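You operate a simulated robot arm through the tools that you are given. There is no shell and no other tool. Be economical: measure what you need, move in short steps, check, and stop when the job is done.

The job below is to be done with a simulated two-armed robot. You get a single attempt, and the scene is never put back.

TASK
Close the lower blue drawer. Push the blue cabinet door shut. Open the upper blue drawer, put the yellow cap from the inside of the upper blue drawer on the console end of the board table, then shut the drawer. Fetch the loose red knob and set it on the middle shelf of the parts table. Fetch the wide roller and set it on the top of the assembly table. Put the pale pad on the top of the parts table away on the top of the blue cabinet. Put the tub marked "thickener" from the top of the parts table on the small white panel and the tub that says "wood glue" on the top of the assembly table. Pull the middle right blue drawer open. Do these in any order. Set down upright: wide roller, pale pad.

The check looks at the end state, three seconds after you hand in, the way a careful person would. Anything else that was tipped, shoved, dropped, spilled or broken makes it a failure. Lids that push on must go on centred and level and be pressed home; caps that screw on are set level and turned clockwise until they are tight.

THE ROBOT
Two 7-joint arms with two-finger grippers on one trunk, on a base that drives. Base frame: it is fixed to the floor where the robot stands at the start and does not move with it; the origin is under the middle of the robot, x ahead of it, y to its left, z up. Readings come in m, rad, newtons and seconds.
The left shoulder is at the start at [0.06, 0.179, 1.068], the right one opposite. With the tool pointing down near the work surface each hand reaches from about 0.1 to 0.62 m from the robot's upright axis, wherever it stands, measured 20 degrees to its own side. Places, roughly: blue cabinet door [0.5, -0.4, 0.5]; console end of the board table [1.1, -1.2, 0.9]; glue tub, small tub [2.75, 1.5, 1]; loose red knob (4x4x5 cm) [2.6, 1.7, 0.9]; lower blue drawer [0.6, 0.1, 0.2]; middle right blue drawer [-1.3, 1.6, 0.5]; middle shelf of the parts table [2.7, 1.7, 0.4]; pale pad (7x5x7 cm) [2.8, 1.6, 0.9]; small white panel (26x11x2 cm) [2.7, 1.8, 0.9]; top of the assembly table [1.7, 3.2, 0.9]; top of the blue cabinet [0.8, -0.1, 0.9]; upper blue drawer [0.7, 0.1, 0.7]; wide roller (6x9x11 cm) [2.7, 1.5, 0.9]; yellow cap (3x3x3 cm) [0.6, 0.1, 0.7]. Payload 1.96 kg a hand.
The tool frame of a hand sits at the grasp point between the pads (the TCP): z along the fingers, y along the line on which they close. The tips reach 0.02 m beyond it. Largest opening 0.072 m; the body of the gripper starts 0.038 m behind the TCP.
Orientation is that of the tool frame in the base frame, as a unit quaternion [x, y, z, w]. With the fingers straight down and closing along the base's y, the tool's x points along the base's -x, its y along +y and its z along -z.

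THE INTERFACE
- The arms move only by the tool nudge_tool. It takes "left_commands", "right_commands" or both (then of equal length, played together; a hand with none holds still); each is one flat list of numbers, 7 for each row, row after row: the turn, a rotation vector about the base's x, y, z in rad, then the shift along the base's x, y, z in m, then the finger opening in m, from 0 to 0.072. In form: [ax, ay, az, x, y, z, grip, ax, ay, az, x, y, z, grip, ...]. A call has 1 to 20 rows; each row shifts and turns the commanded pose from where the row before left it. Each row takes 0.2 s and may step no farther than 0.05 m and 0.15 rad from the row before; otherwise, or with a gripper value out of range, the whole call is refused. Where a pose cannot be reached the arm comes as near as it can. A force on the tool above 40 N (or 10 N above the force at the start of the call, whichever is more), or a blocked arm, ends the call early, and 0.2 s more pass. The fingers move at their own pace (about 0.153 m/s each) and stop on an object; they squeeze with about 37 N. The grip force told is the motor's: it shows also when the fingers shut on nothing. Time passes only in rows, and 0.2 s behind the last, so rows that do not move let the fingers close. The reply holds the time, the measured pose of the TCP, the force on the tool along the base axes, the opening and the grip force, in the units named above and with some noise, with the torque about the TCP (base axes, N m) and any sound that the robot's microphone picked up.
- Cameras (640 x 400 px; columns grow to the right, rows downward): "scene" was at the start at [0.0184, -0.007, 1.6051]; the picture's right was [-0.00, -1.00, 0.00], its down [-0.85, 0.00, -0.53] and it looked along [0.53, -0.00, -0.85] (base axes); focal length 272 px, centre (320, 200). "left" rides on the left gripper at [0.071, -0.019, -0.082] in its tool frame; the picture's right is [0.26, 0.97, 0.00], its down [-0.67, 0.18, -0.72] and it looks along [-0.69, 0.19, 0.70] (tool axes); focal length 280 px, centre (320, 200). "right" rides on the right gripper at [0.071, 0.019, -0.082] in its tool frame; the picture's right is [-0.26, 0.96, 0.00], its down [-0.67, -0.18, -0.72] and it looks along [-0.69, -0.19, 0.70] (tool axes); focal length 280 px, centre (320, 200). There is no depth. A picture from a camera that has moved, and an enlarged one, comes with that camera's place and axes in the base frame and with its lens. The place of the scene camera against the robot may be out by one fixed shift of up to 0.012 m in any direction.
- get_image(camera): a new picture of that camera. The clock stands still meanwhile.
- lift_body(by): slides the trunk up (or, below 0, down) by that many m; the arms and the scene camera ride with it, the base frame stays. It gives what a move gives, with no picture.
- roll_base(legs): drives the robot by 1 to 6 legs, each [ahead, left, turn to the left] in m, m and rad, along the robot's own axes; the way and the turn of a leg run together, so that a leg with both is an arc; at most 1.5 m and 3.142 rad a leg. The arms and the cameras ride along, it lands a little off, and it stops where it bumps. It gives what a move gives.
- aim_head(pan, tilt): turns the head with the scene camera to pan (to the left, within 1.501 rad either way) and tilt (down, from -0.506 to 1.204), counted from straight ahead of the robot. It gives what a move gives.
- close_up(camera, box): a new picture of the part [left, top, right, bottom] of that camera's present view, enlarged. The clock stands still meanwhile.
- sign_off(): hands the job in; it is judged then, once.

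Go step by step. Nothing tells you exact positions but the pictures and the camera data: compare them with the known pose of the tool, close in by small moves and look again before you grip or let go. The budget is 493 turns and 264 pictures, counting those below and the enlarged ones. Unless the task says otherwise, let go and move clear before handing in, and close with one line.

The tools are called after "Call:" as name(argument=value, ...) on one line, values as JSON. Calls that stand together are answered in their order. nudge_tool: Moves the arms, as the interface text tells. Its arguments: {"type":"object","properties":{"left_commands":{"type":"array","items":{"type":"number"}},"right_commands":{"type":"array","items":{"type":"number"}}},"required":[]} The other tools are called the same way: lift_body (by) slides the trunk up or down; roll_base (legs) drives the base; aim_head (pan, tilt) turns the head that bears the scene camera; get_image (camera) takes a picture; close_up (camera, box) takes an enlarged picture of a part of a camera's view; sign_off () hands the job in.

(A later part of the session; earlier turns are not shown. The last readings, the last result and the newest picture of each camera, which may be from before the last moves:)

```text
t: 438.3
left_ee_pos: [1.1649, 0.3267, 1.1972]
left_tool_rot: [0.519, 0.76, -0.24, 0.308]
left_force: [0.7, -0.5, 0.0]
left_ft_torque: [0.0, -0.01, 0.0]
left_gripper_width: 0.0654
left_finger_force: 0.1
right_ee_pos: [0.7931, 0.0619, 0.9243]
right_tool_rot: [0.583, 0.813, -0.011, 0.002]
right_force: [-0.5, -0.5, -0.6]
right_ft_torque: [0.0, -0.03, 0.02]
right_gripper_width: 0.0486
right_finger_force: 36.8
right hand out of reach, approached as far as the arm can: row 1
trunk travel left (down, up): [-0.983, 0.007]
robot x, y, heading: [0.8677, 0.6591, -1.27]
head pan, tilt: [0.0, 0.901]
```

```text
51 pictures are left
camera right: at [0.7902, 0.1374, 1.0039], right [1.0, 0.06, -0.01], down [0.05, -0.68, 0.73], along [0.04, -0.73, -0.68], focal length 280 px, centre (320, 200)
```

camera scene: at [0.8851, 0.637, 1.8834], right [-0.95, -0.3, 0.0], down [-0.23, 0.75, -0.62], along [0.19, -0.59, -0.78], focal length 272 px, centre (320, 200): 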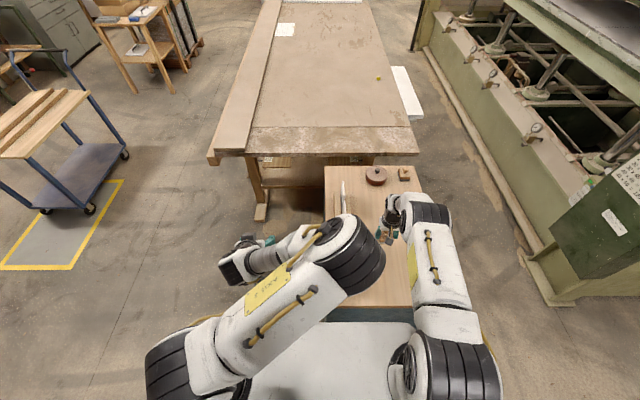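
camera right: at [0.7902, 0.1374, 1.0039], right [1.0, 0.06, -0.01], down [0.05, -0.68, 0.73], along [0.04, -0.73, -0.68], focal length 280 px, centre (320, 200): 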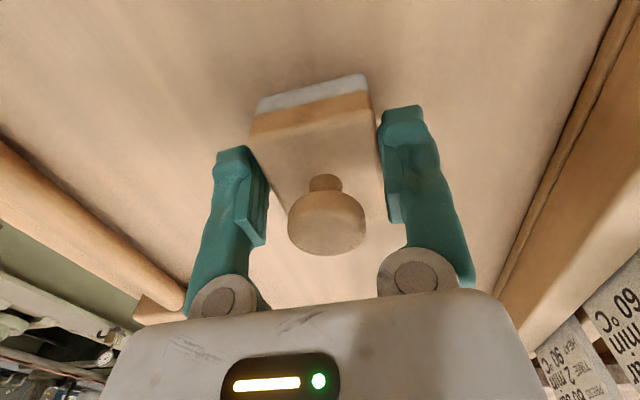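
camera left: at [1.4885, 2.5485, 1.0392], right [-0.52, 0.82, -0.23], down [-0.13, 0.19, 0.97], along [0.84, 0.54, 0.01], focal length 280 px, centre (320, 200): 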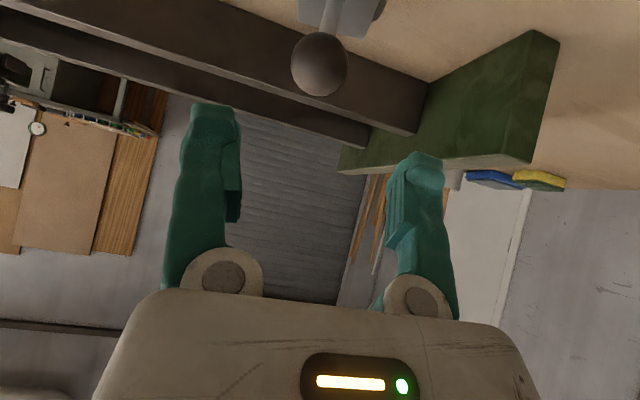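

The arm is at its reach; I'll lower the trunk the last bit instead.

Call:
lift_body(by=-0.03)

Call:
nudge_tool(right_commands=[0, 0, 0, 0, 0, 0.012, 0.03, 0, 0, 0, 0, 0, 0, 0.03])

```text
t: 438.8
left_ee_pos: [1.1654, 0.3299, 1.1827]
left_tool_rot: [0.519, 0.76, -0.242, 0.309]
left_force: [-0.3, 0.2, 0.1]
left_ft_torque: [0.0, 0.02, 0.0]
left_gripper_width: 0.0652
left_finger_force: 0.0
right_ee_pos: [0.7937, 0.058, 0.9164]
right_tool_rot: [0.584, 0.812, -0.019, 0.008]
right_force: [-0.2, 10.5, 31.0]
right_ft_torque: [0.09, 0.11, -0.04]
right_gripper_width: 0.0488
right_finger_force: 37.5
trunk travel left (down, up): [-0.968, 0.022]
robot x, y, heading: [0.8693, 0.6568, -1.267]
head pan, tilt: [0.0, 0.901]
stopped: the force on the tool passed its limit at 46 N (the readings are from after the stop); the commanded pose is now the measured one
```

```text
t: 439.4
left_ee_pos: [1.1649, 0.3274, 1.1814]
left_tool_rot: [0.519, 0.76, -0.241, 0.309]
left_force: [-0.3, -0.5, 0.2]
left_ft_torque: [-0.01, 0.0, -0.01]
left_gripper_width: 0.0651
left_finger_force: 0.0
right_ee_pos: [0.7932, 0.0581, 0.9246]
right_tool_rot: [0.583, 0.812, -0.017, 0.007]
right_force: [-0.6, -0.1, -0.7]
right_ft_torque: [-0.01, 0.0, 0.01]
right_gripper_width: 0.0487
right_finger_force: 36.8
trunk travel left (down, up): [-0.968, 0.022]
robot x, y, heading: [0.8684, 0.6574, -1.27]
head pan, tilt: [0.0, 0.901]
```

Contact is at TCP ≈0.917. Lowering the last few millimetres gently.

Call:
nudge_tool(right_commands=[0, 0, 0, 0, 0, -0.004, 0.03, 0, 0, 0, 0, 0, -0.002, 0.03, 0, 0, 0, 0, 0, 0, 0.03])

Call:
nudge_tool(right_commands=[0, 0, 0, 0, 0, -0.002, 0.03, 0, 0, 0, 0, 0, 0, 0.03])

```text
t: 440.2
left_ee_pos: [1.1649, 0.3255, 1.1827]
left_tool_rot: [0.518, 0.761, -0.24, 0.308]
left_force: [-0.8, -0.5, -0.1]
left_ft_torque: [0.03, -0.01, -0.03]
left_gripper_width: 0.0651
left_finger_force: 0.1
right_ee_pos: [0.7925, 0.0575, 0.9192]
right_tool_rot: [0.583, 0.812, -0.017, 0.007]
right_force: [-0.6, -0.3, -0.3]
right_ft_torque: [-0.01, -0.04, 0.0]
right_gripper_width: 0.0486
right_finger_force: 36.5
trunk travel left (down, up): [-0.968, 0.022]
robot x, y, heading: [0.8706, 0.6543, -1.264]
head pan, tilt: [0.0, 0.901]
```

```text
t: 440.8
left_ee_pos: [1.1647, 0.3265, 1.1817]
left_tool_rot: [0.519, 0.76, -0.241, 0.308]
left_force: [0.4, 0.3, -0.2]
left_ft_torque: [-0.01, -0.01, 0.02]
left_gripper_width: 0.0649
left_finger_force: 0.0
right_ee_pos: [0.7929, 0.0571, 0.9179]
right_tool_rot: [0.583, 0.812, -0.016, 0.006]
right_force: [0.0, 0.1, -0.5]
right_ft_torque: [-0.04, -0.01, 0.01]
right_gripper_width: 0.0487
right_finger_force: 36.4
trunk travel left (down, up): [-0.968, 0.022]
robot x, y, heading: [0.8705, 0.6579, -1.272]
head pan, tilt: [0.0, 0.901]
```

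Call:
nudge_tool(right_commands=[0, 0, 0, 0, 0, -0.002, 0.03, 0, 0, 0, 0, 0, 0, 0.03])

```text
t: 441.4
left_ee_pos: [1.1651, 0.3268, 1.1834]
left_tool_rot: [0.519, 0.76, -0.242, 0.308]
left_force: [0.0, -0.9, 0.0]
left_ft_torque: [0.01, 0.03, 0.0]
left_gripper_width: 0.0648
left_finger_force: 0.1
right_ee_pos: [0.7935, 0.0569, 0.9158]
right_tool_rot: [0.582, 0.813, -0.019, 0.008]
right_force: [-1.2, -2.1, 12.3]
right_ft_torque: [-0.23, -0.13, -0.02]
right_gripper_width: 0.0487
right_finger_force: 36.7
trunk travel left (down, up): [-0.968, 0.022]
robot x, y, heading: [0.8701, 0.662, -1.271]
head pan, tilt: [0.0, 0.901]
```

Contact (12 N). Opening and lifting away.

Call:
nudge_tool(right_commands=[0, 0, 0, 0, 0, 0, 0.055, 0, 0, 0, 0, 0, 0, 0.065, 0, 0, 0, 0, 0, 0, 0.068, 0, 0, 0, 0, 0, 0.03, 0.068, 0, 0, 0, 0, 0, 0.04, 0.068, 0, 0, 0, -0.01, 0.03, 0.035, 0.068, 0, 0, 0, -0.01, 0.03, 0.03, 0.068])

Call:
get_image(camera="right")

Call:
close_up(camera="scene", box=[300, 150, 460, 320])

```text
t: 443.0
left_ee_pos: [1.1641, 0.3282, 1.1823]
left_tool_rot: [0.518, 0.76, -0.241, 0.309]
left_force: [0.4, 0.7, 0.1]
left_ft_torque: [-0.02, 0.03, -0.04]
left_gripper_width: 0.0651
left_finger_force: 0.1
right_ee_pos: [0.7749, 0.1247, 1.0486]
right_tool_rot: [0.582, 0.813, -0.018, 0.007]
right_force: [0.5, 0.3, 0.5]
right_ft_torque: [-0.02, 0.02, 0.02]
right_gripper_width: 0.0681
right_finger_force: 0.0
trunk travel left (down, up): [-0.968, 0.022]
robot x, y, heading: [0.8723, 0.6614, -1.27]
head pan, tilt: [0.0, 0.901]
```

```text
50 pictures are left
camera right: at [0.7712, 0.2005, 1.1279], right [1.0, 0.06, -0.01], down [0.05, -0.67, 0.74], along [0.04, -0.74, -0.67], focal length 280 px, centre (320, 200)
```

right: 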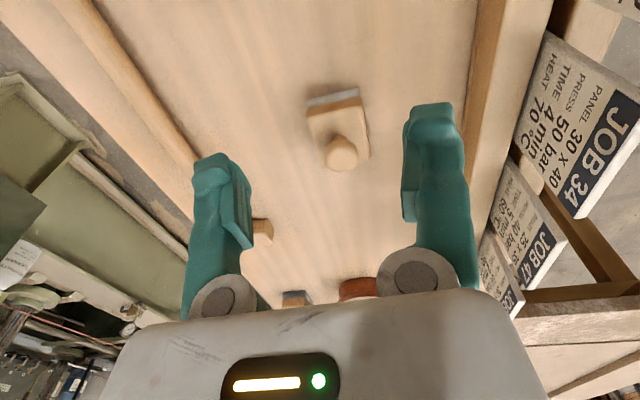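

```text
2.35 times, centred on (380, 235) of scene
camera zoom: at [0.8846, 0.6389, 1.8679], right [-0.95, -0.3, 0.0], down [-0.23, 0.75, -0.62], along [0.19, -0.59, -0.78], focal length 641 px, centre (179, 118)
```

zoom: 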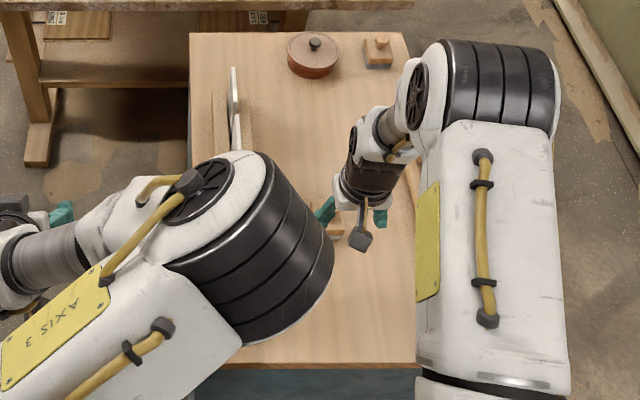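

The pad stands upright on the cabinet. Last is the middle right blue drawer in the wooden bench; I'll drive over to face it.

Call:
roll_base(legs=[[-0.4, 0, 0], [0, 0, -1.58], [0.44, -0.53, 0], [0.44, -0.53, 0]])

Call:
lift_body(by=-0.4)

Call:
aim_head(pan=0.0, tilt=0.6)

Call:
get_image(camera="scene")

```text
t: 456.0
left_ee_pos: [-0.7312, 1.4802, 1.1825]
left_tool_rot: [0.905, 0.168, -0.388, 0.047]
left_force: [-0.1, -0.4, 0.8]
left_ft_torque: [0.0, 0.0, 0.01]
left_gripper_width: 0.0652
left_finger_force: 0.0
right_ee_pos: [-0.9316, 1.8719, 1.0478]
right_tool_rot: [0.987, 0.158, -0.016, -0.008]
right_force: [-1.3, 0.2, 1.0]
right_ft_torque: [0.01, -0.04, 0.03]
right_gripper_width: 0.0678
right_finger_force: 0.0
trunk travel left (down, up): [-0.968, 0.022]
robot x, y, heading: [-0.3966, 1.7754, -2.846]
head pan, tilt: [0.0, 0.901]
```

```text
t: 459.9
left_ee_pos: [-0.7326, 1.4803, 0.7809]
left_tool_rot: [0.905, 0.168, -0.388, 0.047]
left_force: [-1.1, 0.4, 0.7]
left_ft_torque: [0.0, 0.04, -0.03]
left_gripper_width: 0.0653
left_finger_force: 0.0
right_ee_pos: [-0.9343, 1.8718, 0.6483]
right_tool_rot: [0.987, 0.158, -0.016, -0.008]
right_force: [0.4, -0.1, 0.0]
right_ft_torque: [-0.02, 0.02, 0.05]
right_gripper_width: 0.0678
right_finger_force: 0.1
trunk travel left (down, up): [-0.568, 0.422]
robot x, y, heading: [-0.4, 1.7708, -2.844]
head pan, tilt: [0.0, 0.901]
```

```text
t: 460.7
left_ee_pos: [-0.7324, 1.4813, 0.7817]
left_tool_rot: [0.905, 0.168, -0.387, 0.046]
left_force: [0.2, -0.2, 0.3]
left_ft_torque: [-0.01, -0.01, -0.01]
left_gripper_width: 0.0649
left_finger_force: 0.1
right_ee_pos: [-0.9335, 1.8714, 0.6493]
right_tool_rot: [0.987, 0.159, -0.017, -0.007]
right_force: [-0.4, -0.1, 1.2]
right_ft_torque: [0.02, 0.01, -0.03]
right_gripper_width: 0.0678
right_finger_force: 0.0
trunk travel left (down, up): [-0.568, 0.422]
robot x, y, heading: [-0.4018, 1.7708, -2.847]
head pan, tilt: [0.0, 0.6]
```

```text
48 pictures are left
camera scene: at [-0.416, 1.7571, 1.4926], right [-0.29, 0.96, 0.0], down [0.54, 0.16, -0.82], along [-0.79, -0.24, -0.57], focal length 272 px, centre (320, 200)
```

scene: 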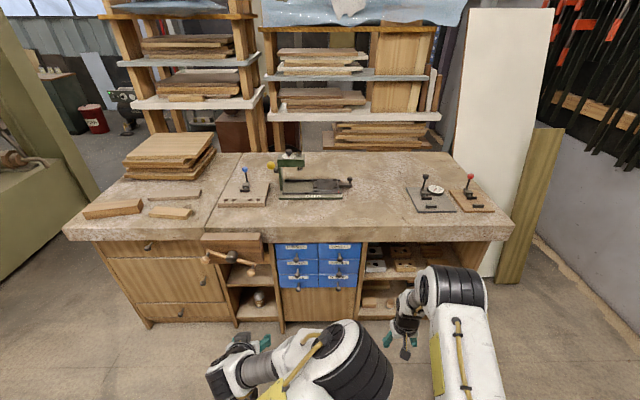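

Call:
close_up(camera="scene", box=[260, 225, 380, 315])

```text
4.44 times, centred on (320, 270) of scene
camera zoom: at [-0.416, 1.7571, 1.4926], right [-0.29, 0.96, 0.0], down [0.54, 0.16, -0.82], along [-0.79, -0.24, -0.57], focal length 1210 px, centre (320, -111)
```

zoom: 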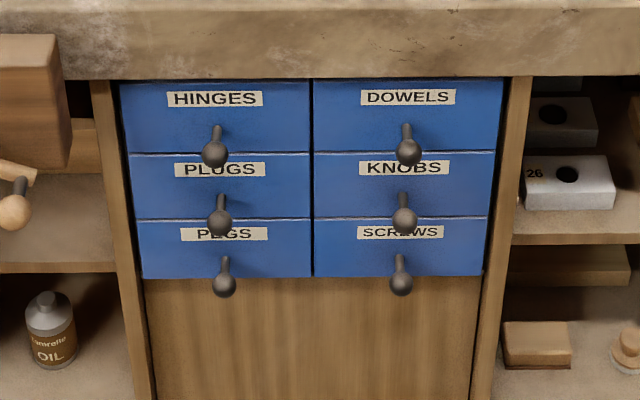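

"KNOBS" is the middle right drawer. I'll lower the trunk for a second sight line on its ball knob.

Call:
lift_body(by=-0.25)

Call:
close_up(camera="scene", box=[230, 130, 430, 280])

```text
t: 463.2
left_ee_pos: [-0.7322, 1.4798, 0.5309]
left_tool_rot: [0.905, 0.168, -0.388, 0.046]
left_force: [-0.6, 0.3, 0.1]
left_ft_torque: [-0.03, 0.01, 0.01]
left_gripper_width: 0.065
left_finger_force: 0.1
right_ee_pos: [-0.9328, 1.8726, 0.3987]
right_tool_rot: [0.987, 0.158, -0.017, -0.007]
right_force: [-0.6, 0.3, 0.1]
right_ft_torque: [-0.01, 0.01, -0.02]
right_gripper_width: 0.0681
right_finger_force: 0.0
trunk travel left (down, up): [-0.318, 0.672]
robot x, y, heading: [-0.3998, 1.7732, -2.845]
head pan, tilt: [0.0, 0.6]
```

```text
2.67 times, centred on (330, 205) of scene
camera zoom: at [-0.4159, 1.7571, 1.2428], right [-0.29, 0.96, 0.0], down [0.54, 0.16, -0.83], along [-0.79, -0.24, -0.56], focal length 726 px, centre (293, 187)
```

zoom: 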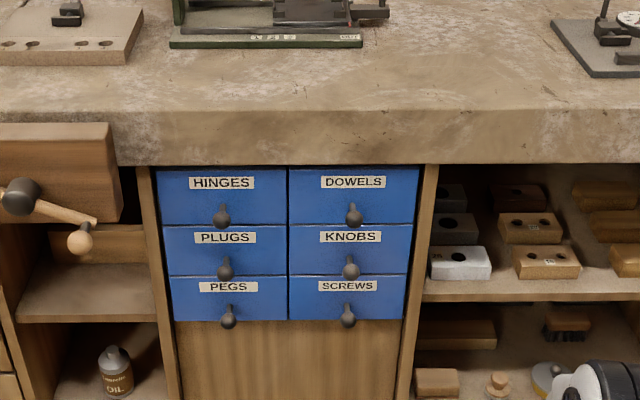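

The ball knob is at about z 0.54, 0.8 m ahead and 8 cm right. I'll shift left and slightly forward, and pitch the right hand horizontal.

Call:
roll_base(legs=[[0.06, 0.18, 0]])

Call:
nudge_tool(right_commands=[-0.0438, 0.1434, 0, 0, 0, 0.014, 0.05, -0.0438, 0.1434, 0, 0, 0, 0.014, 0.05, -0.0438, 0.1434, 0, 0, 0, 0.014, 0.05, -0.0438, 0.1434, 0, 0, 0, 0.014, 0.05, -0.0438, 0.1434, 0, 0, 0, 0.014, 0.05, -0.0438, 0.1434, 0, 0, 0, 0.014, 0.05, -0.0438, 0.1434, 0, 0, 0, 0.014, 0.05, -0.0438, 0.1434, 0, 0, 0, 0.014, 0.05, -0.0438, 0.1434, 0, 0, 0, 0.014, 0.05, -0.0438, 0.1434, 0, 0, 0, 0.014, 0.05, -0.02, 0.066, 0, 0, 0, 0, 0.05])

Call:
get_image(camera="right")

Call:
get_image(camera="scene")

```text
t: 464.8
left_ee_pos: [-0.7378, 1.2927, 0.532]
left_tool_rot: [0.905, 0.167, -0.388, 0.047]
left_force: [0.0, 0.4, 0.6]
left_ft_torque: [0.02, -0.01, 0.01]
left_gripper_width: 0.065
left_finger_force: 0.0
right_ee_pos: [-0.9376, 1.6841, 0.3978]
right_tool_rot: [0.987, 0.159, -0.015, -0.007]
right_force: [0.4, 0.8, -0.4]
right_ft_torque: [0.03, -0.03, -0.02]
right_gripper_width: 0.0677
right_finger_force: 0.1
trunk travel left (down, up): [-0.318, 0.672]
robot x, y, heading: [-0.4026, 1.5854, -2.845]
head pan, tilt: [0.0, 0.6]
```

```text
t: 467.2
left_ee_pos: [-0.7374, 1.2917, 0.5319]
left_tool_rot: [0.905, 0.167, -0.388, 0.046]
left_force: [-0.7, -0.5, -0.2]
left_ft_torque: [0.01, -0.02, 0.01]
left_gripper_width: 0.0649
left_finger_force: 0.0
right_ee_pos: [-0.9373, 1.6851, 0.538]
right_tool_rot: [-0.689, -0.103, 0.711, -0.091]
right_force: [0.1, -0.5, -0.6]
right_ft_torque: [-0.01, 0.03, 0.06]
right_gripper_width: 0.0498
right_finger_force: 0.1
trunk travel left (down, up): [-0.318, 0.672]
robot x, y, heading: [-0.4042, 1.5822, -2.85]
head pan, tilt: [0.0, 0.6]
```

```text
45 pictures are left
camera right: at [-0.8555, 1.6891, 0.4644], right [0.27, -0.93, 0.24], down [0.66, 0.36, 0.66], along [-0.7, -0.02, 0.71], focal length 280 px, centre (320, 200)
```

right: 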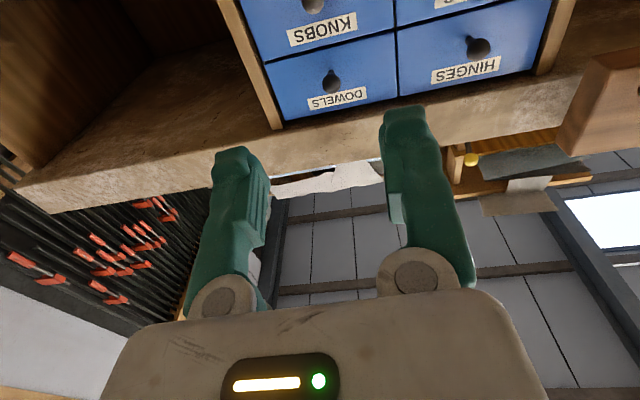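

```text
44 pictures are left
camera scene: at [-0.4209, 1.5693, 1.2427], right [-0.29, 0.96, 0.0], down [0.54, 0.16, -0.82], along [-0.79, -0.24, -0.57], focal length 272 px, centre (320, 200)
```

scene: 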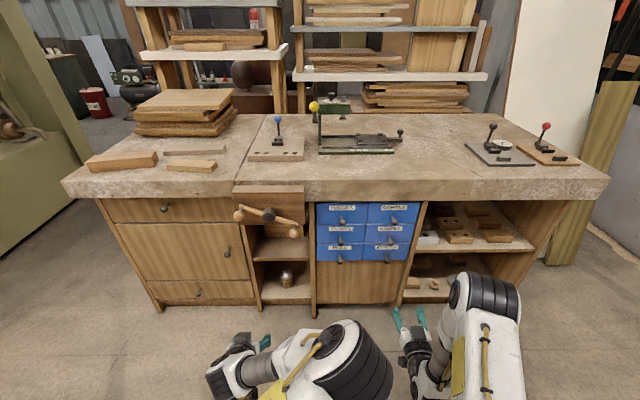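

The tool axis already runs straight at the knob [-1.215, 1.608, 0.539]. Driving in 0.12 m and reaching forward.

Call:
roll_base(legs=[[0.12, 0, 0]])

Call:
nudge_tool(right_commands=[0, 0, 0, -0.029, -0.0082, 0, 0.05, 0, 0, 0, -0.029, -0.0082, 0, 0.05, 0, 0, 0, -0.029, -0.0082, 0, 0.05, 0, 0, 0, 0, 0, 0, 0.05])

Call:
get_image(camera="right")

Call:
close_up(camera="scene", box=[300, 220, 460, 380])

```text
t: 468.4
left_ee_pos: [-0.8512, 1.2559, 0.5312]
left_tool_rot: [0.905, 0.17, -0.388, 0.047]
left_force: [0.5, 0.3, 0.8]
left_ft_torque: [-0.01, 0.01, 0.0]
left_gripper_width: 0.0649
left_finger_force: 0.2
right_ee_pos: [-1.0536, 1.6454, 0.5378]
right_tool_rot: [-0.69, -0.105, 0.711, -0.093]
right_force: [-0.3, -0.6, 0.8]
right_ft_torque: [0.02, 0.03, -0.01]
right_gripper_width: 0.0498
right_finger_force: 0.1
trunk travel left (down, up): [-0.318, 0.672]
robot x, y, heading: [-0.5186, 1.547, -2.839]
head pan, tilt: [0.0, 0.6]
```

```text
t: 469.4
left_ee_pos: [-0.852, 1.2554, 0.5314]
left_tool_rot: [0.905, 0.17, -0.388, 0.047]
left_force: [0.0, -0.3, 1.0]
left_ft_torque: [-0.02, 0.0, 0.03]
left_gripper_width: 0.065
left_finger_force: 0.1
right_ee_pos: [-1.1391, 1.6213, 0.537]
right_tool_rot: [-0.689, -0.105, 0.711, -0.093]
right_force: [0.5, 0.3, -0.4]
right_ft_torque: [-0.01, 0.0, 0.03]
right_gripper_width: 0.0499
right_finger_force: 0.0
trunk travel left (down, up): [-0.318, 0.672]
robot x, y, heading: [-0.5232, 1.5497, -2.84]
head pan, tilt: [0.0, 0.6]
```

```text
43 pictures are left
camera right: at [-1.0579, 1.6273, 0.4634], right [0.28, -0.93, 0.24], down [0.66, 0.37, 0.66], along [-0.7, -0.02, 0.71], focal length 280 px, centre (320, 200)
```

right: 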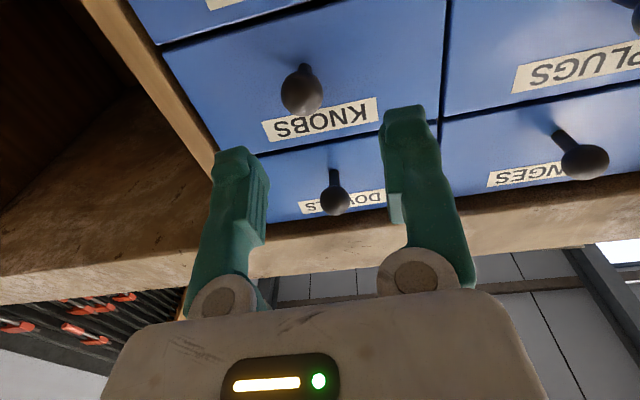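

```text
2.50 times, centred on (380, 300) of scene
camera zoom: at [-0.5367, 1.5335, 1.2427], right [-0.3, 0.95, 0.0], down [0.54, 0.17, -0.82], along [-0.79, -0.24, -0.57], focal length 681 px, centre (170, -50)
```

zoom: 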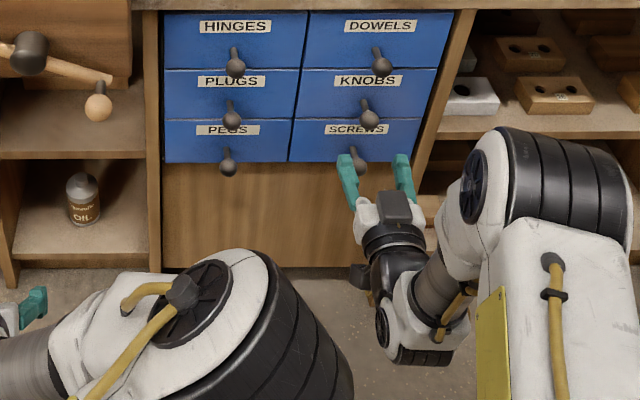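

The knob is about 1.3 cm off my centreline. Correcting and moving in.

Call:
nudge_tool(right_commands=[0, 0, 0, -0.004, 0.013, 0.002, 0.05, 0, 0, 0, -0.024, -0.0069, 0.001, 0.05, 0, 0, 0, -0.024, -0.0069, 0.001, 0.05, 0, 0, 0, -0.019, -0.0055, 0, 0.05, 0, 0, 0, 0, 0, 0, 0.05])

Call:
get_image(camera="right")

```text
t: 470.6
left_ee_pos: [-0.8516, 1.2563, 0.5315]
left_tool_rot: [0.905, 0.17, -0.388, 0.047]
left_force: [-0.4, 0.4, 0.1]
left_ft_torque: [0.0, 0.01, -0.05]
left_gripper_width: 0.0648
left_finger_force: 0.1
right_ee_pos: [-1.2137, 1.6158, 0.5425]
right_tool_rot: [-0.689, -0.107, 0.711, -0.094]
right_force: [-0.6, -0.1, -0.6]
right_ft_torque: [-0.01, 0.0, 0.02]
right_gripper_width: 0.05
right_finger_force: 0.0
trunk travel left (down, up): [-0.318, 0.672]
robot x, y, heading: [-0.5189, 1.5474, -2.842]
head pan, tilt: [0.0, 0.6]
```

```text
41 pictures are left
camera right: at [-1.1315, 1.6211, 0.4676], right [0.28, -0.93, 0.24], down [0.66, 0.37, 0.66], along [-0.7, -0.02, 0.71], focal length 280 px, centre (320, 200)
```

right: 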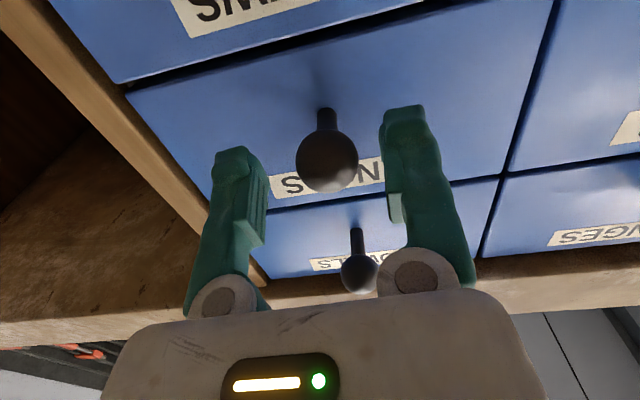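

Call:
nudge_tool(right_commands=[0, 0, 0, -0.012, -0.0034, 0, 0.05, 0, 0, 0, 0, 0, 0, 0.03, 0, 0, 0, 0, 0, 0, 0.0, 0, 0, 0, 0, 0, 0, 0.0, 0, 0, 0, 0, 0, 0, 0.0])

Call:
get_image(camera="right")

```text
t: 471.8
left_ee_pos: [-0.8526, 1.2542, 0.5312]
left_tool_rot: [0.904, 0.17, -0.389, 0.046]
left_force: [0.0, -0.6, -0.5]
left_ft_torque: [0.02, 0.06, 0.01]
left_gripper_width: 0.0651
left_finger_force: 0.0
right_ee_pos: [-1.223, 1.6094, 0.5412]
right_tool_rot: [-0.689, -0.106, 0.711, -0.093]
right_force: [6.6, -20.0, -2.7]
right_ft_torque: [-0.1, 0.09, 0.06]
right_gripper_width: 0.0177
right_finger_force: 39.9
trunk travel left (down, up): [-0.318, 0.672]
robot x, y, heading: [-0.5186, 1.5501, -2.842]
head pan, tilt: [0.0, 0.6]
```

```text
40 pictures are left
camera right: at [-1.1416, 1.615, 0.468], right [0.28, -0.93, 0.24], down [0.66, 0.37, 0.66], along [-0.7, -0.03, 0.71], focal length 280 px, centre (320, 200)
```

right: 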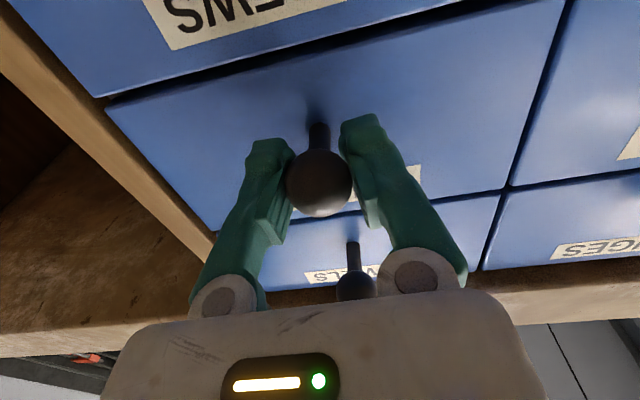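

Gripped on the KNOBS drawer's ball (SCREWS below, DOWELS above). Pulling straight back.

Call:
nudge_tool(right_commands=[0, 0, 0, 0.0191, 0.0058, 0, 0, 0, 0, 0, 0.0191, 0.0058, 0, 0, 0, 0, 0, 0.0191, 0.0058, 0, 0, 0, 0, 0, 0.0191, 0.0058, 0, 0, 0, 0, 0, 0.0191, 0.0058, 0, 0, 0, 0, 0, 0.0191, 0.0058, 0, 0, 0, 0, 0, 0, 0, 0, 0])

Call:
close_up(camera="scene", box=[300, 180, 460, 340])

```text
t: 473.4
left_ee_pos: [-0.8524, 1.2545, 0.5309]
left_tool_rot: [0.905, 0.17, -0.387, 0.047]
left_force: [0.1, 0.7, 0.5]
left_ft_torque: [0.0, -0.01, 0.01]
left_gripper_width: 0.0651
left_finger_force: 0.0
right_ee_pos: [-1.1098, 1.6446, 0.5429]
right_tool_rot: [-0.69, -0.107, 0.709, -0.094]
right_force: [7.4, -23.6, -13.6]
right_ft_torque: [0.05, -0.41, -0.08]
right_gripper_width: 0.0176
right_finger_force: 40.3
trunk travel left (down, up): [-0.318, 0.672]
robot x, y, heading: [-0.5209, 1.5509, -2.84]
head pan, tilt: [0.0, 0.6]
```

```text
2.50 times, centred on (380, 260) of scene
camera zoom: at [-0.5377, 1.5318, 1.2426], right [-0.3, 0.95, 0.0], down [0.54, 0.17, -0.82], along [-0.79, -0.24, -0.57], focal length 681 px, centre (170, 50)
```

zoom: 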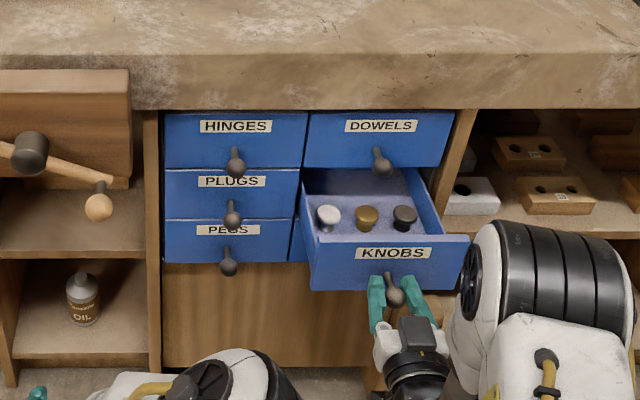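

The drawer is open about 12 cm. Pulling 5 cm more so it is clearly open, then releasing.

Call:
nudge_tool(right_commands=[0, 0, 0, 0.0191, 0.0058, 0, 0, 0, 0, 0, 0.0191, 0.0058, 0, 0, 0, 0, 0, 0.0096, 0.0029, 0, 0, 0, 0, 0, 0, 0, 0, 0])

Call:
nudge_tool(right_commands=[0, 0, 0, 0, 0, 0, 0.03, 0, 0, 0, 0, 0, 0, 0.055, 0, 0, 0, 0, 0, 0, 0.06, 0, 0, 0, 0.0287, 0.0084, 0, 0.06, 0, 0, 0, 0.0287, 0.0084, 0, 0.06, 0, 0, 0, 0.0287, 0.0084, 0, 0.06])

Call:
roll_base(legs=[[-0.3, 0, 0]])

Call:
close_up(camera="scene", box=[200, 100, 500, 300])

```text
t: 474.4
left_ee_pos: [-0.8518, 1.2549, 0.5313]
left_tool_rot: [0.905, 0.17, -0.387, 0.047]
left_force: [-0.2, -0.4, -0.3]
left_ft_torque: [0.0, 0.02, 0.04]
left_gripper_width: 0.065
left_finger_force: 0.1
right_ee_pos: [-1.06, 1.6598, 0.5425]
right_tool_rot: [-0.69, -0.106, 0.71, -0.093]
right_force: [2.5, -7.2, -17.2]
right_ft_torque: [0.07, -0.29, -0.05]
right_gripper_width: 0.0174
right_finger_force: 39.9
trunk travel left (down, up): [-0.318, 0.672]
robot x, y, heading: [-0.52, 1.5493, -2.843]
head pan, tilt: [0.0, 0.6]
```

```text
t: 475.8
left_ee_pos: [-0.8523, 1.2557, 0.5318]
left_tool_rot: [0.905, 0.17, -0.388, 0.048]
left_force: [0.2, -0.6, -0.4]
left_ft_torque: [0.0, 0.02, 0.0]
left_gripper_width: 0.0647
left_finger_force: 0.0
right_ee_pos: [-0.9735, 1.6855, 0.5427]
right_tool_rot: [-0.688, -0.106, 0.711, -0.094]
right_force: [0.5, -0.1, -0.3]
right_ft_torque: [-0.01, 0.02, -0.02]
right_gripper_width: 0.0602
right_finger_force: 0.1
trunk travel left (down, up): [-0.318, 0.672]
robot x, y, heading: [-0.5177, 1.5524, -2.839]
head pan, tilt: [0.0, 0.6]
```

```text
t: 477.9
left_ee_pos: [-0.552, 1.3481, 0.5311]
left_tool_rot: [0.904, 0.171, -0.388, 0.049]
left_force: [0.6, 0.6, 0.2]
left_ft_torque: [0.01, 0.0, 0.0]
left_gripper_width: 0.0651
left_finger_force: 0.1
right_ee_pos: [-0.6759, 1.7784, 0.5441]
right_tool_rot: [-0.689, -0.106, 0.711, -0.094]
right_force: [-0.5, -0.6, -0.2]
right_ft_torque: [0.0, -0.01, 0.01]
right_gripper_width: 0.06
right_finger_force: 0.0
trunk travel left (down, up): [-0.318, 0.672]
robot x, y, heading: [-0.2212, 1.6427, -2.84]
head pan, tilt: [0.0, 0.6]
```

```text
2.00 times, centred on (350, 200) of scene
camera zoom: at [-0.2378, 1.6265, 1.2427], right [-0.3, 0.95, 0.0], down [0.54, 0.17, -0.83], along [-0.79, -0.25, -0.56], focal length 544 px, centre (260, 200)
```

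zoom: 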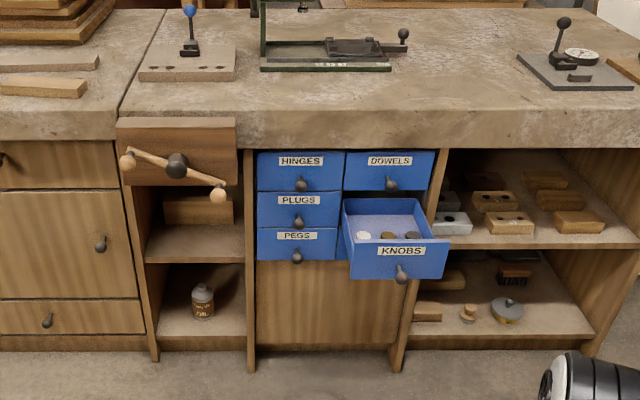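

The drawer is open. I'll take one last look at the cabinet front to verify both drawers and the door are fully shut.

Call:
roll_base(legs=[[0, 0.75, 0], [0, 0, 2.4], [-0.3, -0.35, 0]])

Call:
aim_head(pan=0.0, tilt=0.5)

Call:
get_image(camera="scene")

```text
t: 490.1
left_ee_pos: [0.0318, 0.7355, 0.5328]
left_tool_rot: [0.154, 0.908, -0.089, 0.38]
left_force: [0.1, 0.7, 0.0]
left_ft_torque: [0.03, -0.01, -0.03]
left_gripper_width: 0.0648
left_finger_force: 0.0
right_ee_pos: [-0.1544, 0.33, 0.543]
right_tool_rot: [0.14, 0.683, -0.158, 0.699]
right_force: [-0.4, -0.8, -0.7]
right_ft_torque: [-0.03, -0.03, 0.04]
right_gripper_width: 0.0604
right_finger_force: 0.1
trunk travel left (down, up): [-0.318, 0.672]
robot x, y, heading: [-0.4127, 0.7292, -0.402]
head pan, tilt: [0.0, 0.6]
```

```text
t: 490.8
left_ee_pos: [0.0316, 0.7345, 0.5319]
left_tool_rot: [0.155, 0.907, -0.09, 0.38]
left_force: [-0.2, -0.3, -0.1]
left_ft_torque: [0.02, 0.01, 0.02]
left_gripper_width: 0.065
left_finger_force: 0.1
right_ee_pos: [-0.1544, 0.3297, 0.5423]
right_tool_rot: [0.139, 0.683, -0.159, 0.699]
right_force: [-0.7, 0.4, 0.4]
right_ft_torque: [0.01, 0.03, 0.04]
right_gripper_width: 0.0598
right_finger_force: 0.2
trunk travel left (down, up): [-0.318, 0.672]
robot x, y, heading: [-0.4134, 0.73, -0.407]
head pan, tilt: [0.0, 0.499]
```

```text
37 pictures are left
camera scene: at [-0.3733, 0.7105, 1.2518], right [-0.4, -0.92, 0.0], down [-0.44, 0.19, -0.88], along [0.81, -0.35, -0.48], focal length 272 px, centre (320, 200)
```

scene: 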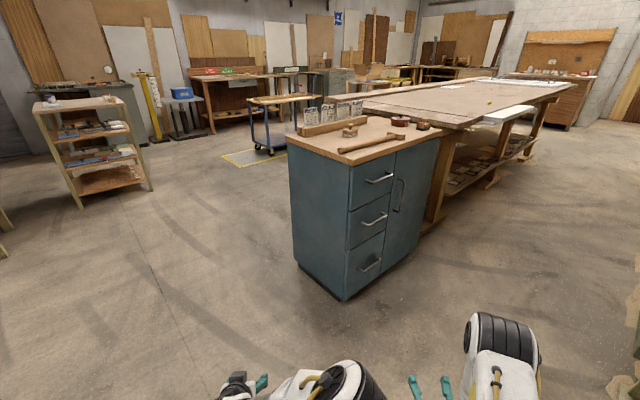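

Call:
close_up(camera="scene", box=[270, 90, 510, 310])

Call:
close_up(camera="scene", box=[30, 85, 170, 215])

```text
1.82 times, centred on (390, 200) of scene
camera zoom: at [-0.3733, 0.7105, 1.2518], right [-0.4, -0.92, 0.0], down [-0.44, 0.19, -0.88], along [0.81, -0.35, -0.48], focal length 495 px, centre (193, 200)
```

zoom: 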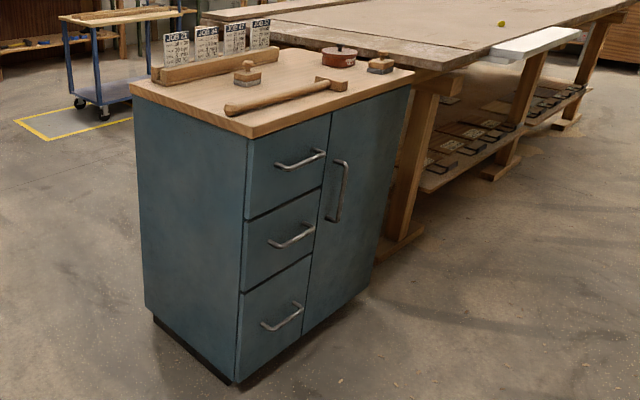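

```text
3.08 times, centred on (100, 150) of scene
camera zoom: at [-0.3733, 0.7105, 1.2518], right [-0.4, -0.92, 0.0], down [-0.44, 0.19, -0.88], along [0.81, -0.35, -0.48], focal length 838 px, centre (997, 354)
```

zoom: 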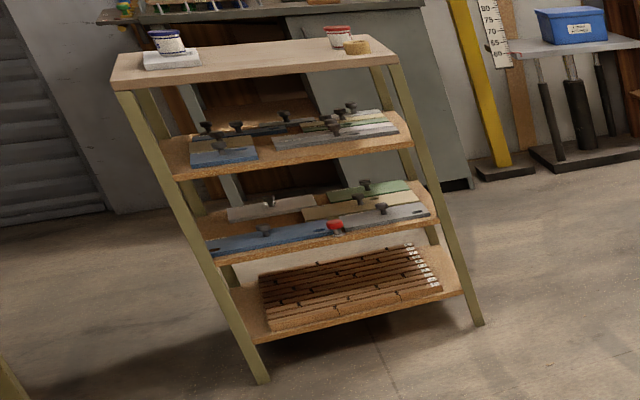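

All cabinet fronts are shut, the pad and the red knob are in place. One zoomed check of the glue pot's lid and the roller.

Call:
aim_head(pan=1.04, tilt=0.15)

Call:
close_up(camera="scene", box=[270, 170, 370, 240])

```text
t: 492.1
left_ee_pos: [0.032, 0.7365, 0.5315]
left_tool_rot: [0.153, 0.907, -0.089, 0.381]
left_force: [-0.5, 0.0, -1.0]
left_ft_torque: [0.0, -0.02, -0.03]
left_gripper_width: 0.065
left_finger_force: 0.1
right_ee_pos: [-0.1548, 0.3309, 0.5432]
right_tool_rot: [0.139, 0.683, -0.158, 0.699]
right_force: [-0.5, -1.1, -0.2]
right_ft_torque: [0.03, 0.0, -0.03]
right_gripper_width: 0.0601
right_finger_force: 0.0
trunk travel left (down, up): [-0.318, 0.672]
robot x, y, heading: [-0.4097, 0.7343, -0.406]
head pan, tilt: [1.04, 0.15]
```

```text
5.71 times, centred on (320, 205) of scene
camera zoom: at [-0.3821, 0.8014, 1.2842], right [0.59, -0.81, 0.0], down [-0.12, -0.09, -0.99], along [0.8, 0.58, -0.15], focal length 1556 px, centre (320, 171)
```

zoom: 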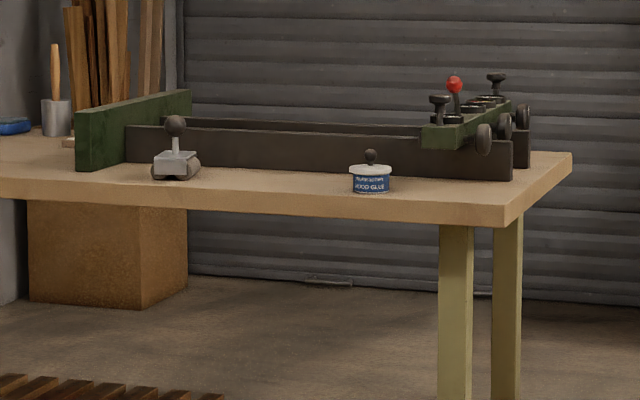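

Call:
close_up(camera="scene", box=[322, 195, 336, 206])

```text
16.00 times, centred on (329, 200) of scene
camera zoom: at [-0.3821, 0.8014, 1.2842], right [0.59, -0.81, 0.0], down [-0.12, -0.09, -0.99], along [0.8, 0.58, -0.15], focal length 4356 px, centre (176, 192)
```

zoom: 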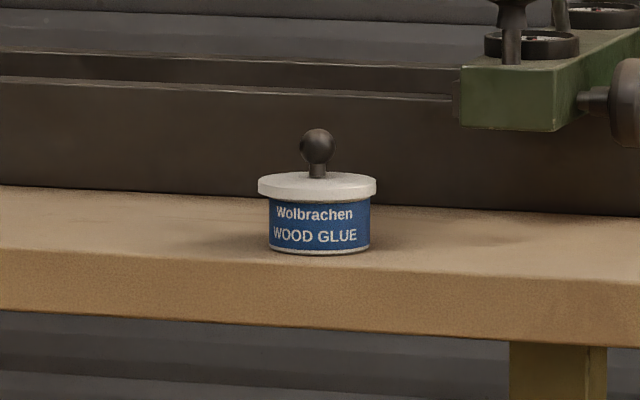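

The lid looks level but the snap history was ambiguous, so I'll go back and press it once more to be certain.

Call:
lift_body(by=0.4)

Call:
lift_body(by=0.2)

Call:
roll_base(legs=[[0, 0, 0.73], [0.9, 0.48, 0], [0.9, 0.48, 0]])

Call:
nudge_tool(right_commands=[-0.0479, 0.1422, 0, 0, 0, 0, 0.044, -0.0479, 0.1422, 0, 0, 0, 0, 0.044, -0.0479, 0.1422, 0, 0, 0, 0, 0.044, -0.0479, 0.1422, 0, 0, 0, 0, 0.044, -0.0479, 0.1422, 0, 0, 0, 0, 0.044, -0.0479, 0.1422, 0, 0, 0, 0, 0.044, -0.0479, 0.1422, 0, 0, 0, 0, 0.044, -0.0479, 0.1422, 0, 0, 0, 0, 0.044, -0.0479, 0.1422, 0, 0, 0, 0, 0.044, -0.0479, 0.1422, 0, 0, 0, 0, 0.044, -0.022, 0.066, 0, 0, 0, 0, 0.044])

Call:
get_image(camera="right")

```text
t: 495.9
left_ee_pos: [0.0325, 0.7363, 0.9313]
left_tool_rot: [0.153, 0.908, -0.089, 0.38]
left_force: [-0.1, 0.3, -0.8]
left_ft_torque: [-0.06, 0.01, -0.01]
left_gripper_width: 0.0649
left_finger_force: 0.1
right_ee_pos: [-0.1538, 0.3304, 0.9425]
right_tool_rot: [0.139, 0.683, -0.158, 0.699]
right_force: [0.5, 0.9, 0.0]
right_ft_torque: [0.01, -0.03, 0.06]
right_gripper_width: 0.06
right_finger_force: 0.1
trunk travel left (down, up): [-0.718, 0.272]
robot x, y, heading: [-0.4113, 0.7251, -0.405]
head pan, tilt: [1.04, 0.15]
```

```text
t: 498.1
left_ee_pos: [0.0315, 0.7362, 1.1311]
left_tool_rot: [0.155, 0.907, -0.09, 0.381]
left_force: [0.0, 0.5, 0.9]
left_ft_torque: [-0.01, -0.03, -0.03]
left_gripper_width: 0.0648
left_finger_force: 0.1
right_ee_pos: [-0.1537, 0.3313, 1.1428]
right_tool_rot: [0.139, 0.683, -0.159, 0.699]
right_force: [1.0, -0.1, 0.2]
right_ft_torque: [0.01, 0.0, 0.01]
right_gripper_width: 0.0599
right_finger_force: 0.1
trunk travel left (down, up): [-0.918, 0.072]
robot x, y, heading: [-0.4101, 0.729, -0.405]
head pan, tilt: [1.04, 0.15]
```

```text
t: 510.2
left_ee_pos: [1.318, 2.5369, 1.1305]
left_tool_rot: [-0.195, 0.9, 0.058, 0.386]
left_force: [0.7, 0.3, -0.6]
left_ft_torque: [0.01, 0.0, 0.04]
left_gripper_width: 0.065
left_finger_force: 0.2
right_ee_pos: [1.4638, 2.1138, 1.1439]
right_tool_rot: [-0.125, 0.686, 0.114, 0.707]
right_force: [0.8, -0.2, -1.0]
right_ft_torque: [-0.04, -0.01, -0.03]
right_gripper_width: 0.0599
right_finger_force: 0.1
trunk travel left (down, up): [-0.918, 0.072]
robot x, y, heading: [1.0007, 2.2219, 0.358]
head pan, tilt: [1.04, 0.15]
```

```text
t: 512.6
left_ee_pos: [1.3178, 2.5351, 1.1317]
left_tool_rot: [-0.195, 0.899, 0.058, 0.387]
left_force: [0.1, 1.0, -0.6]
left_ft_torque: [0.03, -0.02, 0.04]
left_gripper_width: 0.0651
left_finger_force: 0.1
right_ee_pos: [1.4678, 2.1137, 1.1422]
right_tool_rot: [-0.172, 0.985, 0.01, 0.012]
right_force: [-0.3, 0.5, 0.7]
right_ft_torque: [0.0, 0.0, 0.02]
right_gripper_width: 0.0439
right_finger_force: 0.1
right hand out of reach, approached as far as the arm can: row 4
trunk travel left (down, up): [-0.918, 0.072]
robot x, y, heading: [0.9988, 2.2226, 0.361]
head pan, tilt: [1.04, 0.15]
```

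```text
32 pictures are left
camera right: at [1.3931, 2.1053, 1.2209], right [-0.08, 1.0, 0.02], down [0.68, 0.04, 0.73], along [0.73, 0.07, -0.68], focal length 280 px, centre (320, 200)
```

right: 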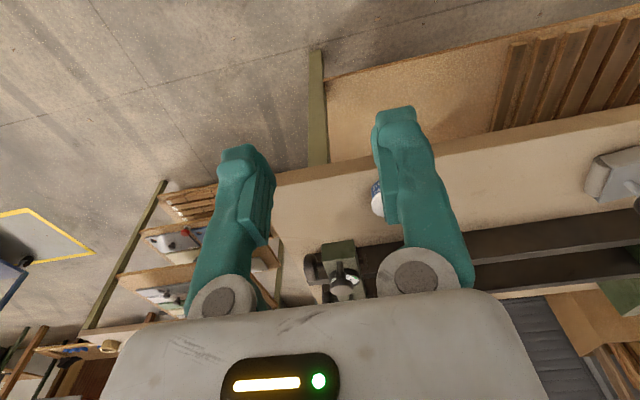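

Call:
roll_base(legs=[[0.18, 0.04, -0.035]])

Call:
get_image(camera="right")

```text
t: 514.1
left_ee_pos: [1.4861, 2.6208, 1.1317]
left_tool_rot: [-0.178, 0.902, 0.051, 0.389]
left_force: [-0.7, -0.6, 0.1]
left_ft_torque: [0.01, 0.0, 0.01]
left_gripper_width: 0.0651
left_finger_force: 0.1
right_ee_pos: [1.62, 2.1925, 1.1406]
right_tool_rot: [-0.153, 0.988, 0.01, 0.015]
right_force: [0.1, 0.0, -0.4]
right_ft_torque: [0.01, -0.02, -0.02]
right_gripper_width: 0.0441
right_finger_force: 0.1
trunk travel left (down, up): [-0.918, 0.072]
robot x, y, heading: [1.1603, 2.3241, 0.321]
head pan, tilt: [1.04, 0.15]
```

```text
31 pictures are left
camera right: at [1.5453, 2.1872, 1.2214], right [-0.04, 1.0, 0.02], down [0.68, 0.01, 0.73], along [0.73, 0.05, -0.68], focal length 280 px, centre (320, 200)
```

right: 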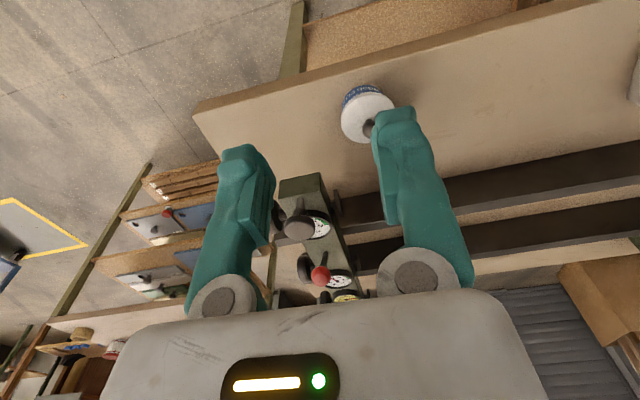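

Call:
nudge_tool(right_commands=[0, 0, 0, 0.0288, 0.0183, 0, 0.044, 0, 0, 0, 0.0288, 0.0183, 0, 0.044, 0, 0, 0, 0.0288, 0.0183, 0, 0.044, 0, 0, 0, 0.0288, 0.0183, 0, 0.044, 0, 0.025, 0, 0, 0, -0.045, 0.044, 0, 0, 0, 0, 0, -0.045, 0.044, 0, 0, 0, 0, 0, -0.045, 0.044, 0, 0, 0, 0, 0, -0.04, 0.044, 0, 0, 0, 0, 0, 0, 0.044])

Call:
get_image(camera="right")

```text
t: 516.1
left_ee_pos: [1.4888, 2.6221, 1.1315]
left_tool_rot: [-0.179, 0.903, 0.051, 0.387]
left_force: [-0.4, -0.4, -0.4]
left_ft_torque: [0.01, 0.0, 0.0]
left_gripper_width: 0.0651
left_finger_force: 0.1
right_ee_pos: [1.7388, 2.267, 0.9678]
right_tool_rot: [-0.153, 0.988, 0.012, 0.0]
right_force: [0.0, 1.0, 0.0]
right_ft_torque: [-0.01, -0.01, 0.01]
right_gripper_width: 0.0442
right_finger_force: 0.1
trunk travel left (down, up): [-0.918, 0.072]
robot x, y, heading: [1.1622, 2.3212, 0.324]
head pan, tilt: [1.04, 0.15]
```

```text
30 pictures are left
camera right: at [1.6655, 2.2615, 1.0484], right [-0.04, 1.0, 0.02], down [0.7, 0.01, 0.71], along [0.71, 0.05, -0.7], focal length 280 px, centre (320, 200)
```

right: 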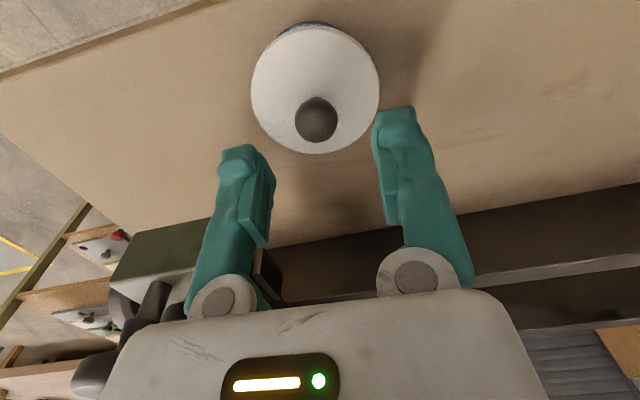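

Centred over the knob. Pressing down evenly.

Call:
nudge_tool(right_commands=[0, 0, 0, 0, 0, -0.02, 0.044, 0, 0, 0, 0, 0, -0.016, 0.044, 0, 0, 0, 0, 0, -0.005, 0.044, 0, 0, 0, 0, 0, -0.003, 0.044, 0, 0, 0, 0, 0, -0.003, 0.044, 0, 0, 0, 0, 0, -0.003, 0.044])

Call:
nudge_tool(right_commands=[0, 0, 0, 0, 0, -0.003, 0.044, 0, 0, 0, 0, 0, -0.002, 0.044])

Call:
nudge_tool(right_commands=[0, 0, 0, 0, 0, -0.003, 0.044, 0, 0, 0, 0, 0, -0.002, 0.044])

```text
t: 517.5
left_ee_pos: [1.4844, 2.622, 1.1336]
left_tool_rot: [-0.179, 0.902, 0.051, 0.389]
left_force: [0.6, 0.8, -0.2]
left_ft_torque: [-0.02, -0.02, 0.0]
left_gripper_width: 0.0649
left_finger_force: 0.0
right_ee_pos: [1.7369, 2.2675, 0.9212]
right_tool_rot: [-0.153, 0.988, 0.011, 0.006]
right_force: [-13.8, -1.6, 30.6]
right_ft_torque: [-0.84, 0.08, -0.34]
right_gripper_width: 0.0443
right_finger_force: 0.2
trunk travel left (down, up): [-0.918, 0.072]
robot x, y, heading: [1.1672, 2.3212, 0.323]
head pan, tilt: [1.04, 0.15]
stopped in row 6 (right hand): the force on the tool passed its limit at 41 N (the readings are from after the stop); the commanded pose is now the measured one
```

```text
t: 518.0
left_ee_pos: [1.4831, 2.6213, 1.1334]
left_tool_rot: [-0.178, 0.902, 0.05, 0.389]
left_force: [-0.1, 0.6, -0.4]
left_ft_torque: [-0.01, 0.04, 0.02]
left_gripper_width: 0.065
left_finger_force: 0.1
right_ee_pos: [1.7391, 2.2666, 0.922]
right_tool_rot: [-0.152, 0.988, 0.011, 0.008]
right_force: [-15.2, -0.9, 39.2]
right_ft_torque: [-0.89, 0.05, -0.35]
right_gripper_width: 0.0438
right_finger_force: 0.0
trunk travel left (down, up): [-0.918, 0.072]
robot x, y, heading: [1.1588, 2.3196, 0.319]
head pan, tilt: [1.04, 0.15]
stopped in row 2 (right hand): the force on the tool passed its limit at 46 N (the readings are from after the stop); the commanded pose is now the measured one
```

```text
t: 518.5
left_ee_pos: [1.4843, 2.6212, 1.1329]
left_tool_rot: [-0.177, 0.902, 0.049, 0.389]
left_force: [0.1, -0.1, -0.1]
left_ft_torque: [0.02, 0.05, -0.01]
left_gripper_width: 0.065
left_finger_force: 0.1
right_ee_pos: [1.744, 2.2673, 0.9218]
right_tool_rot: [-0.152, 0.988, 0.01, 0.012]
right_force: [-16.5, -1.2, 44.2]
right_ft_torque: [-1.0, 0.03, -0.32]
right_gripper_width: 0.044
right_finger_force: 0.0
trunk travel left (down, up): [-0.918, 0.072]
robot x, y, heading: [1.1619, 2.3242, 0.318]
head pan, tilt: [1.04, 0.15]
stopped in row 2 (right hand): the force on the tool passed its limit at 55 N (the readings are from after the stop); the commanded pose is now the measured one
```

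Only one finger bore on the lid. I'll press on the ball itself with closed fingertips for a centred force.

Call:
nudge_tool(right_commands=[0, 0, 0, 0, 0, 0.02, 0.044, 0, 0, 0, 0, 0, 0.025, 0.044, 0, -0.015, 0, 0, 0, 0, 0.0, 0, 0, 0, 0, 0, 0, 0.0])

Call:
get_image(camera="right")

```text
t: 519.5
left_ee_pos: [1.4893, 2.6215, 1.131]
left_tool_rot: [-0.177, 0.903, 0.051, 0.388]
left_force: [0.3, 0.0, -0.3]
left_ft_torque: [-0.03, 0.0, -0.01]
left_gripper_width: 0.0652
left_finger_force: 0.2
right_ee_pos: [1.747, 2.2665, 0.9617]
right_tool_rot: [-0.153, 0.988, 0.009, 0.015]
right_force: [-0.2, 0.2, 0.1]
right_ft_torque: [0.01, -0.04, 0.01]
right_gripper_width: 0.0
right_finger_force: 29.3
trunk travel left (down, up): [-0.918, 0.072]
robot x, y, heading: [1.1599, 2.3196, 0.318]
head pan, tilt: [1.04, 0.15]
```

```text
29 pictures are left
camera right: at [1.6715, 2.2608, 1.0402], right [-0.04, 1.0, 0.02], down [0.68, 0.01, 0.74], along [0.73, 0.05, -0.68], focal length 280 px, centre (320, 200)
```

right: 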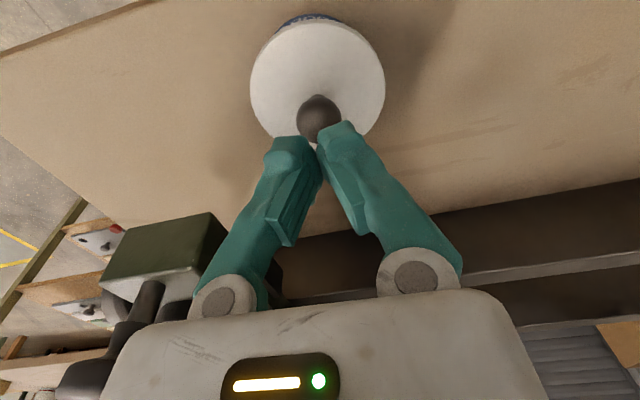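

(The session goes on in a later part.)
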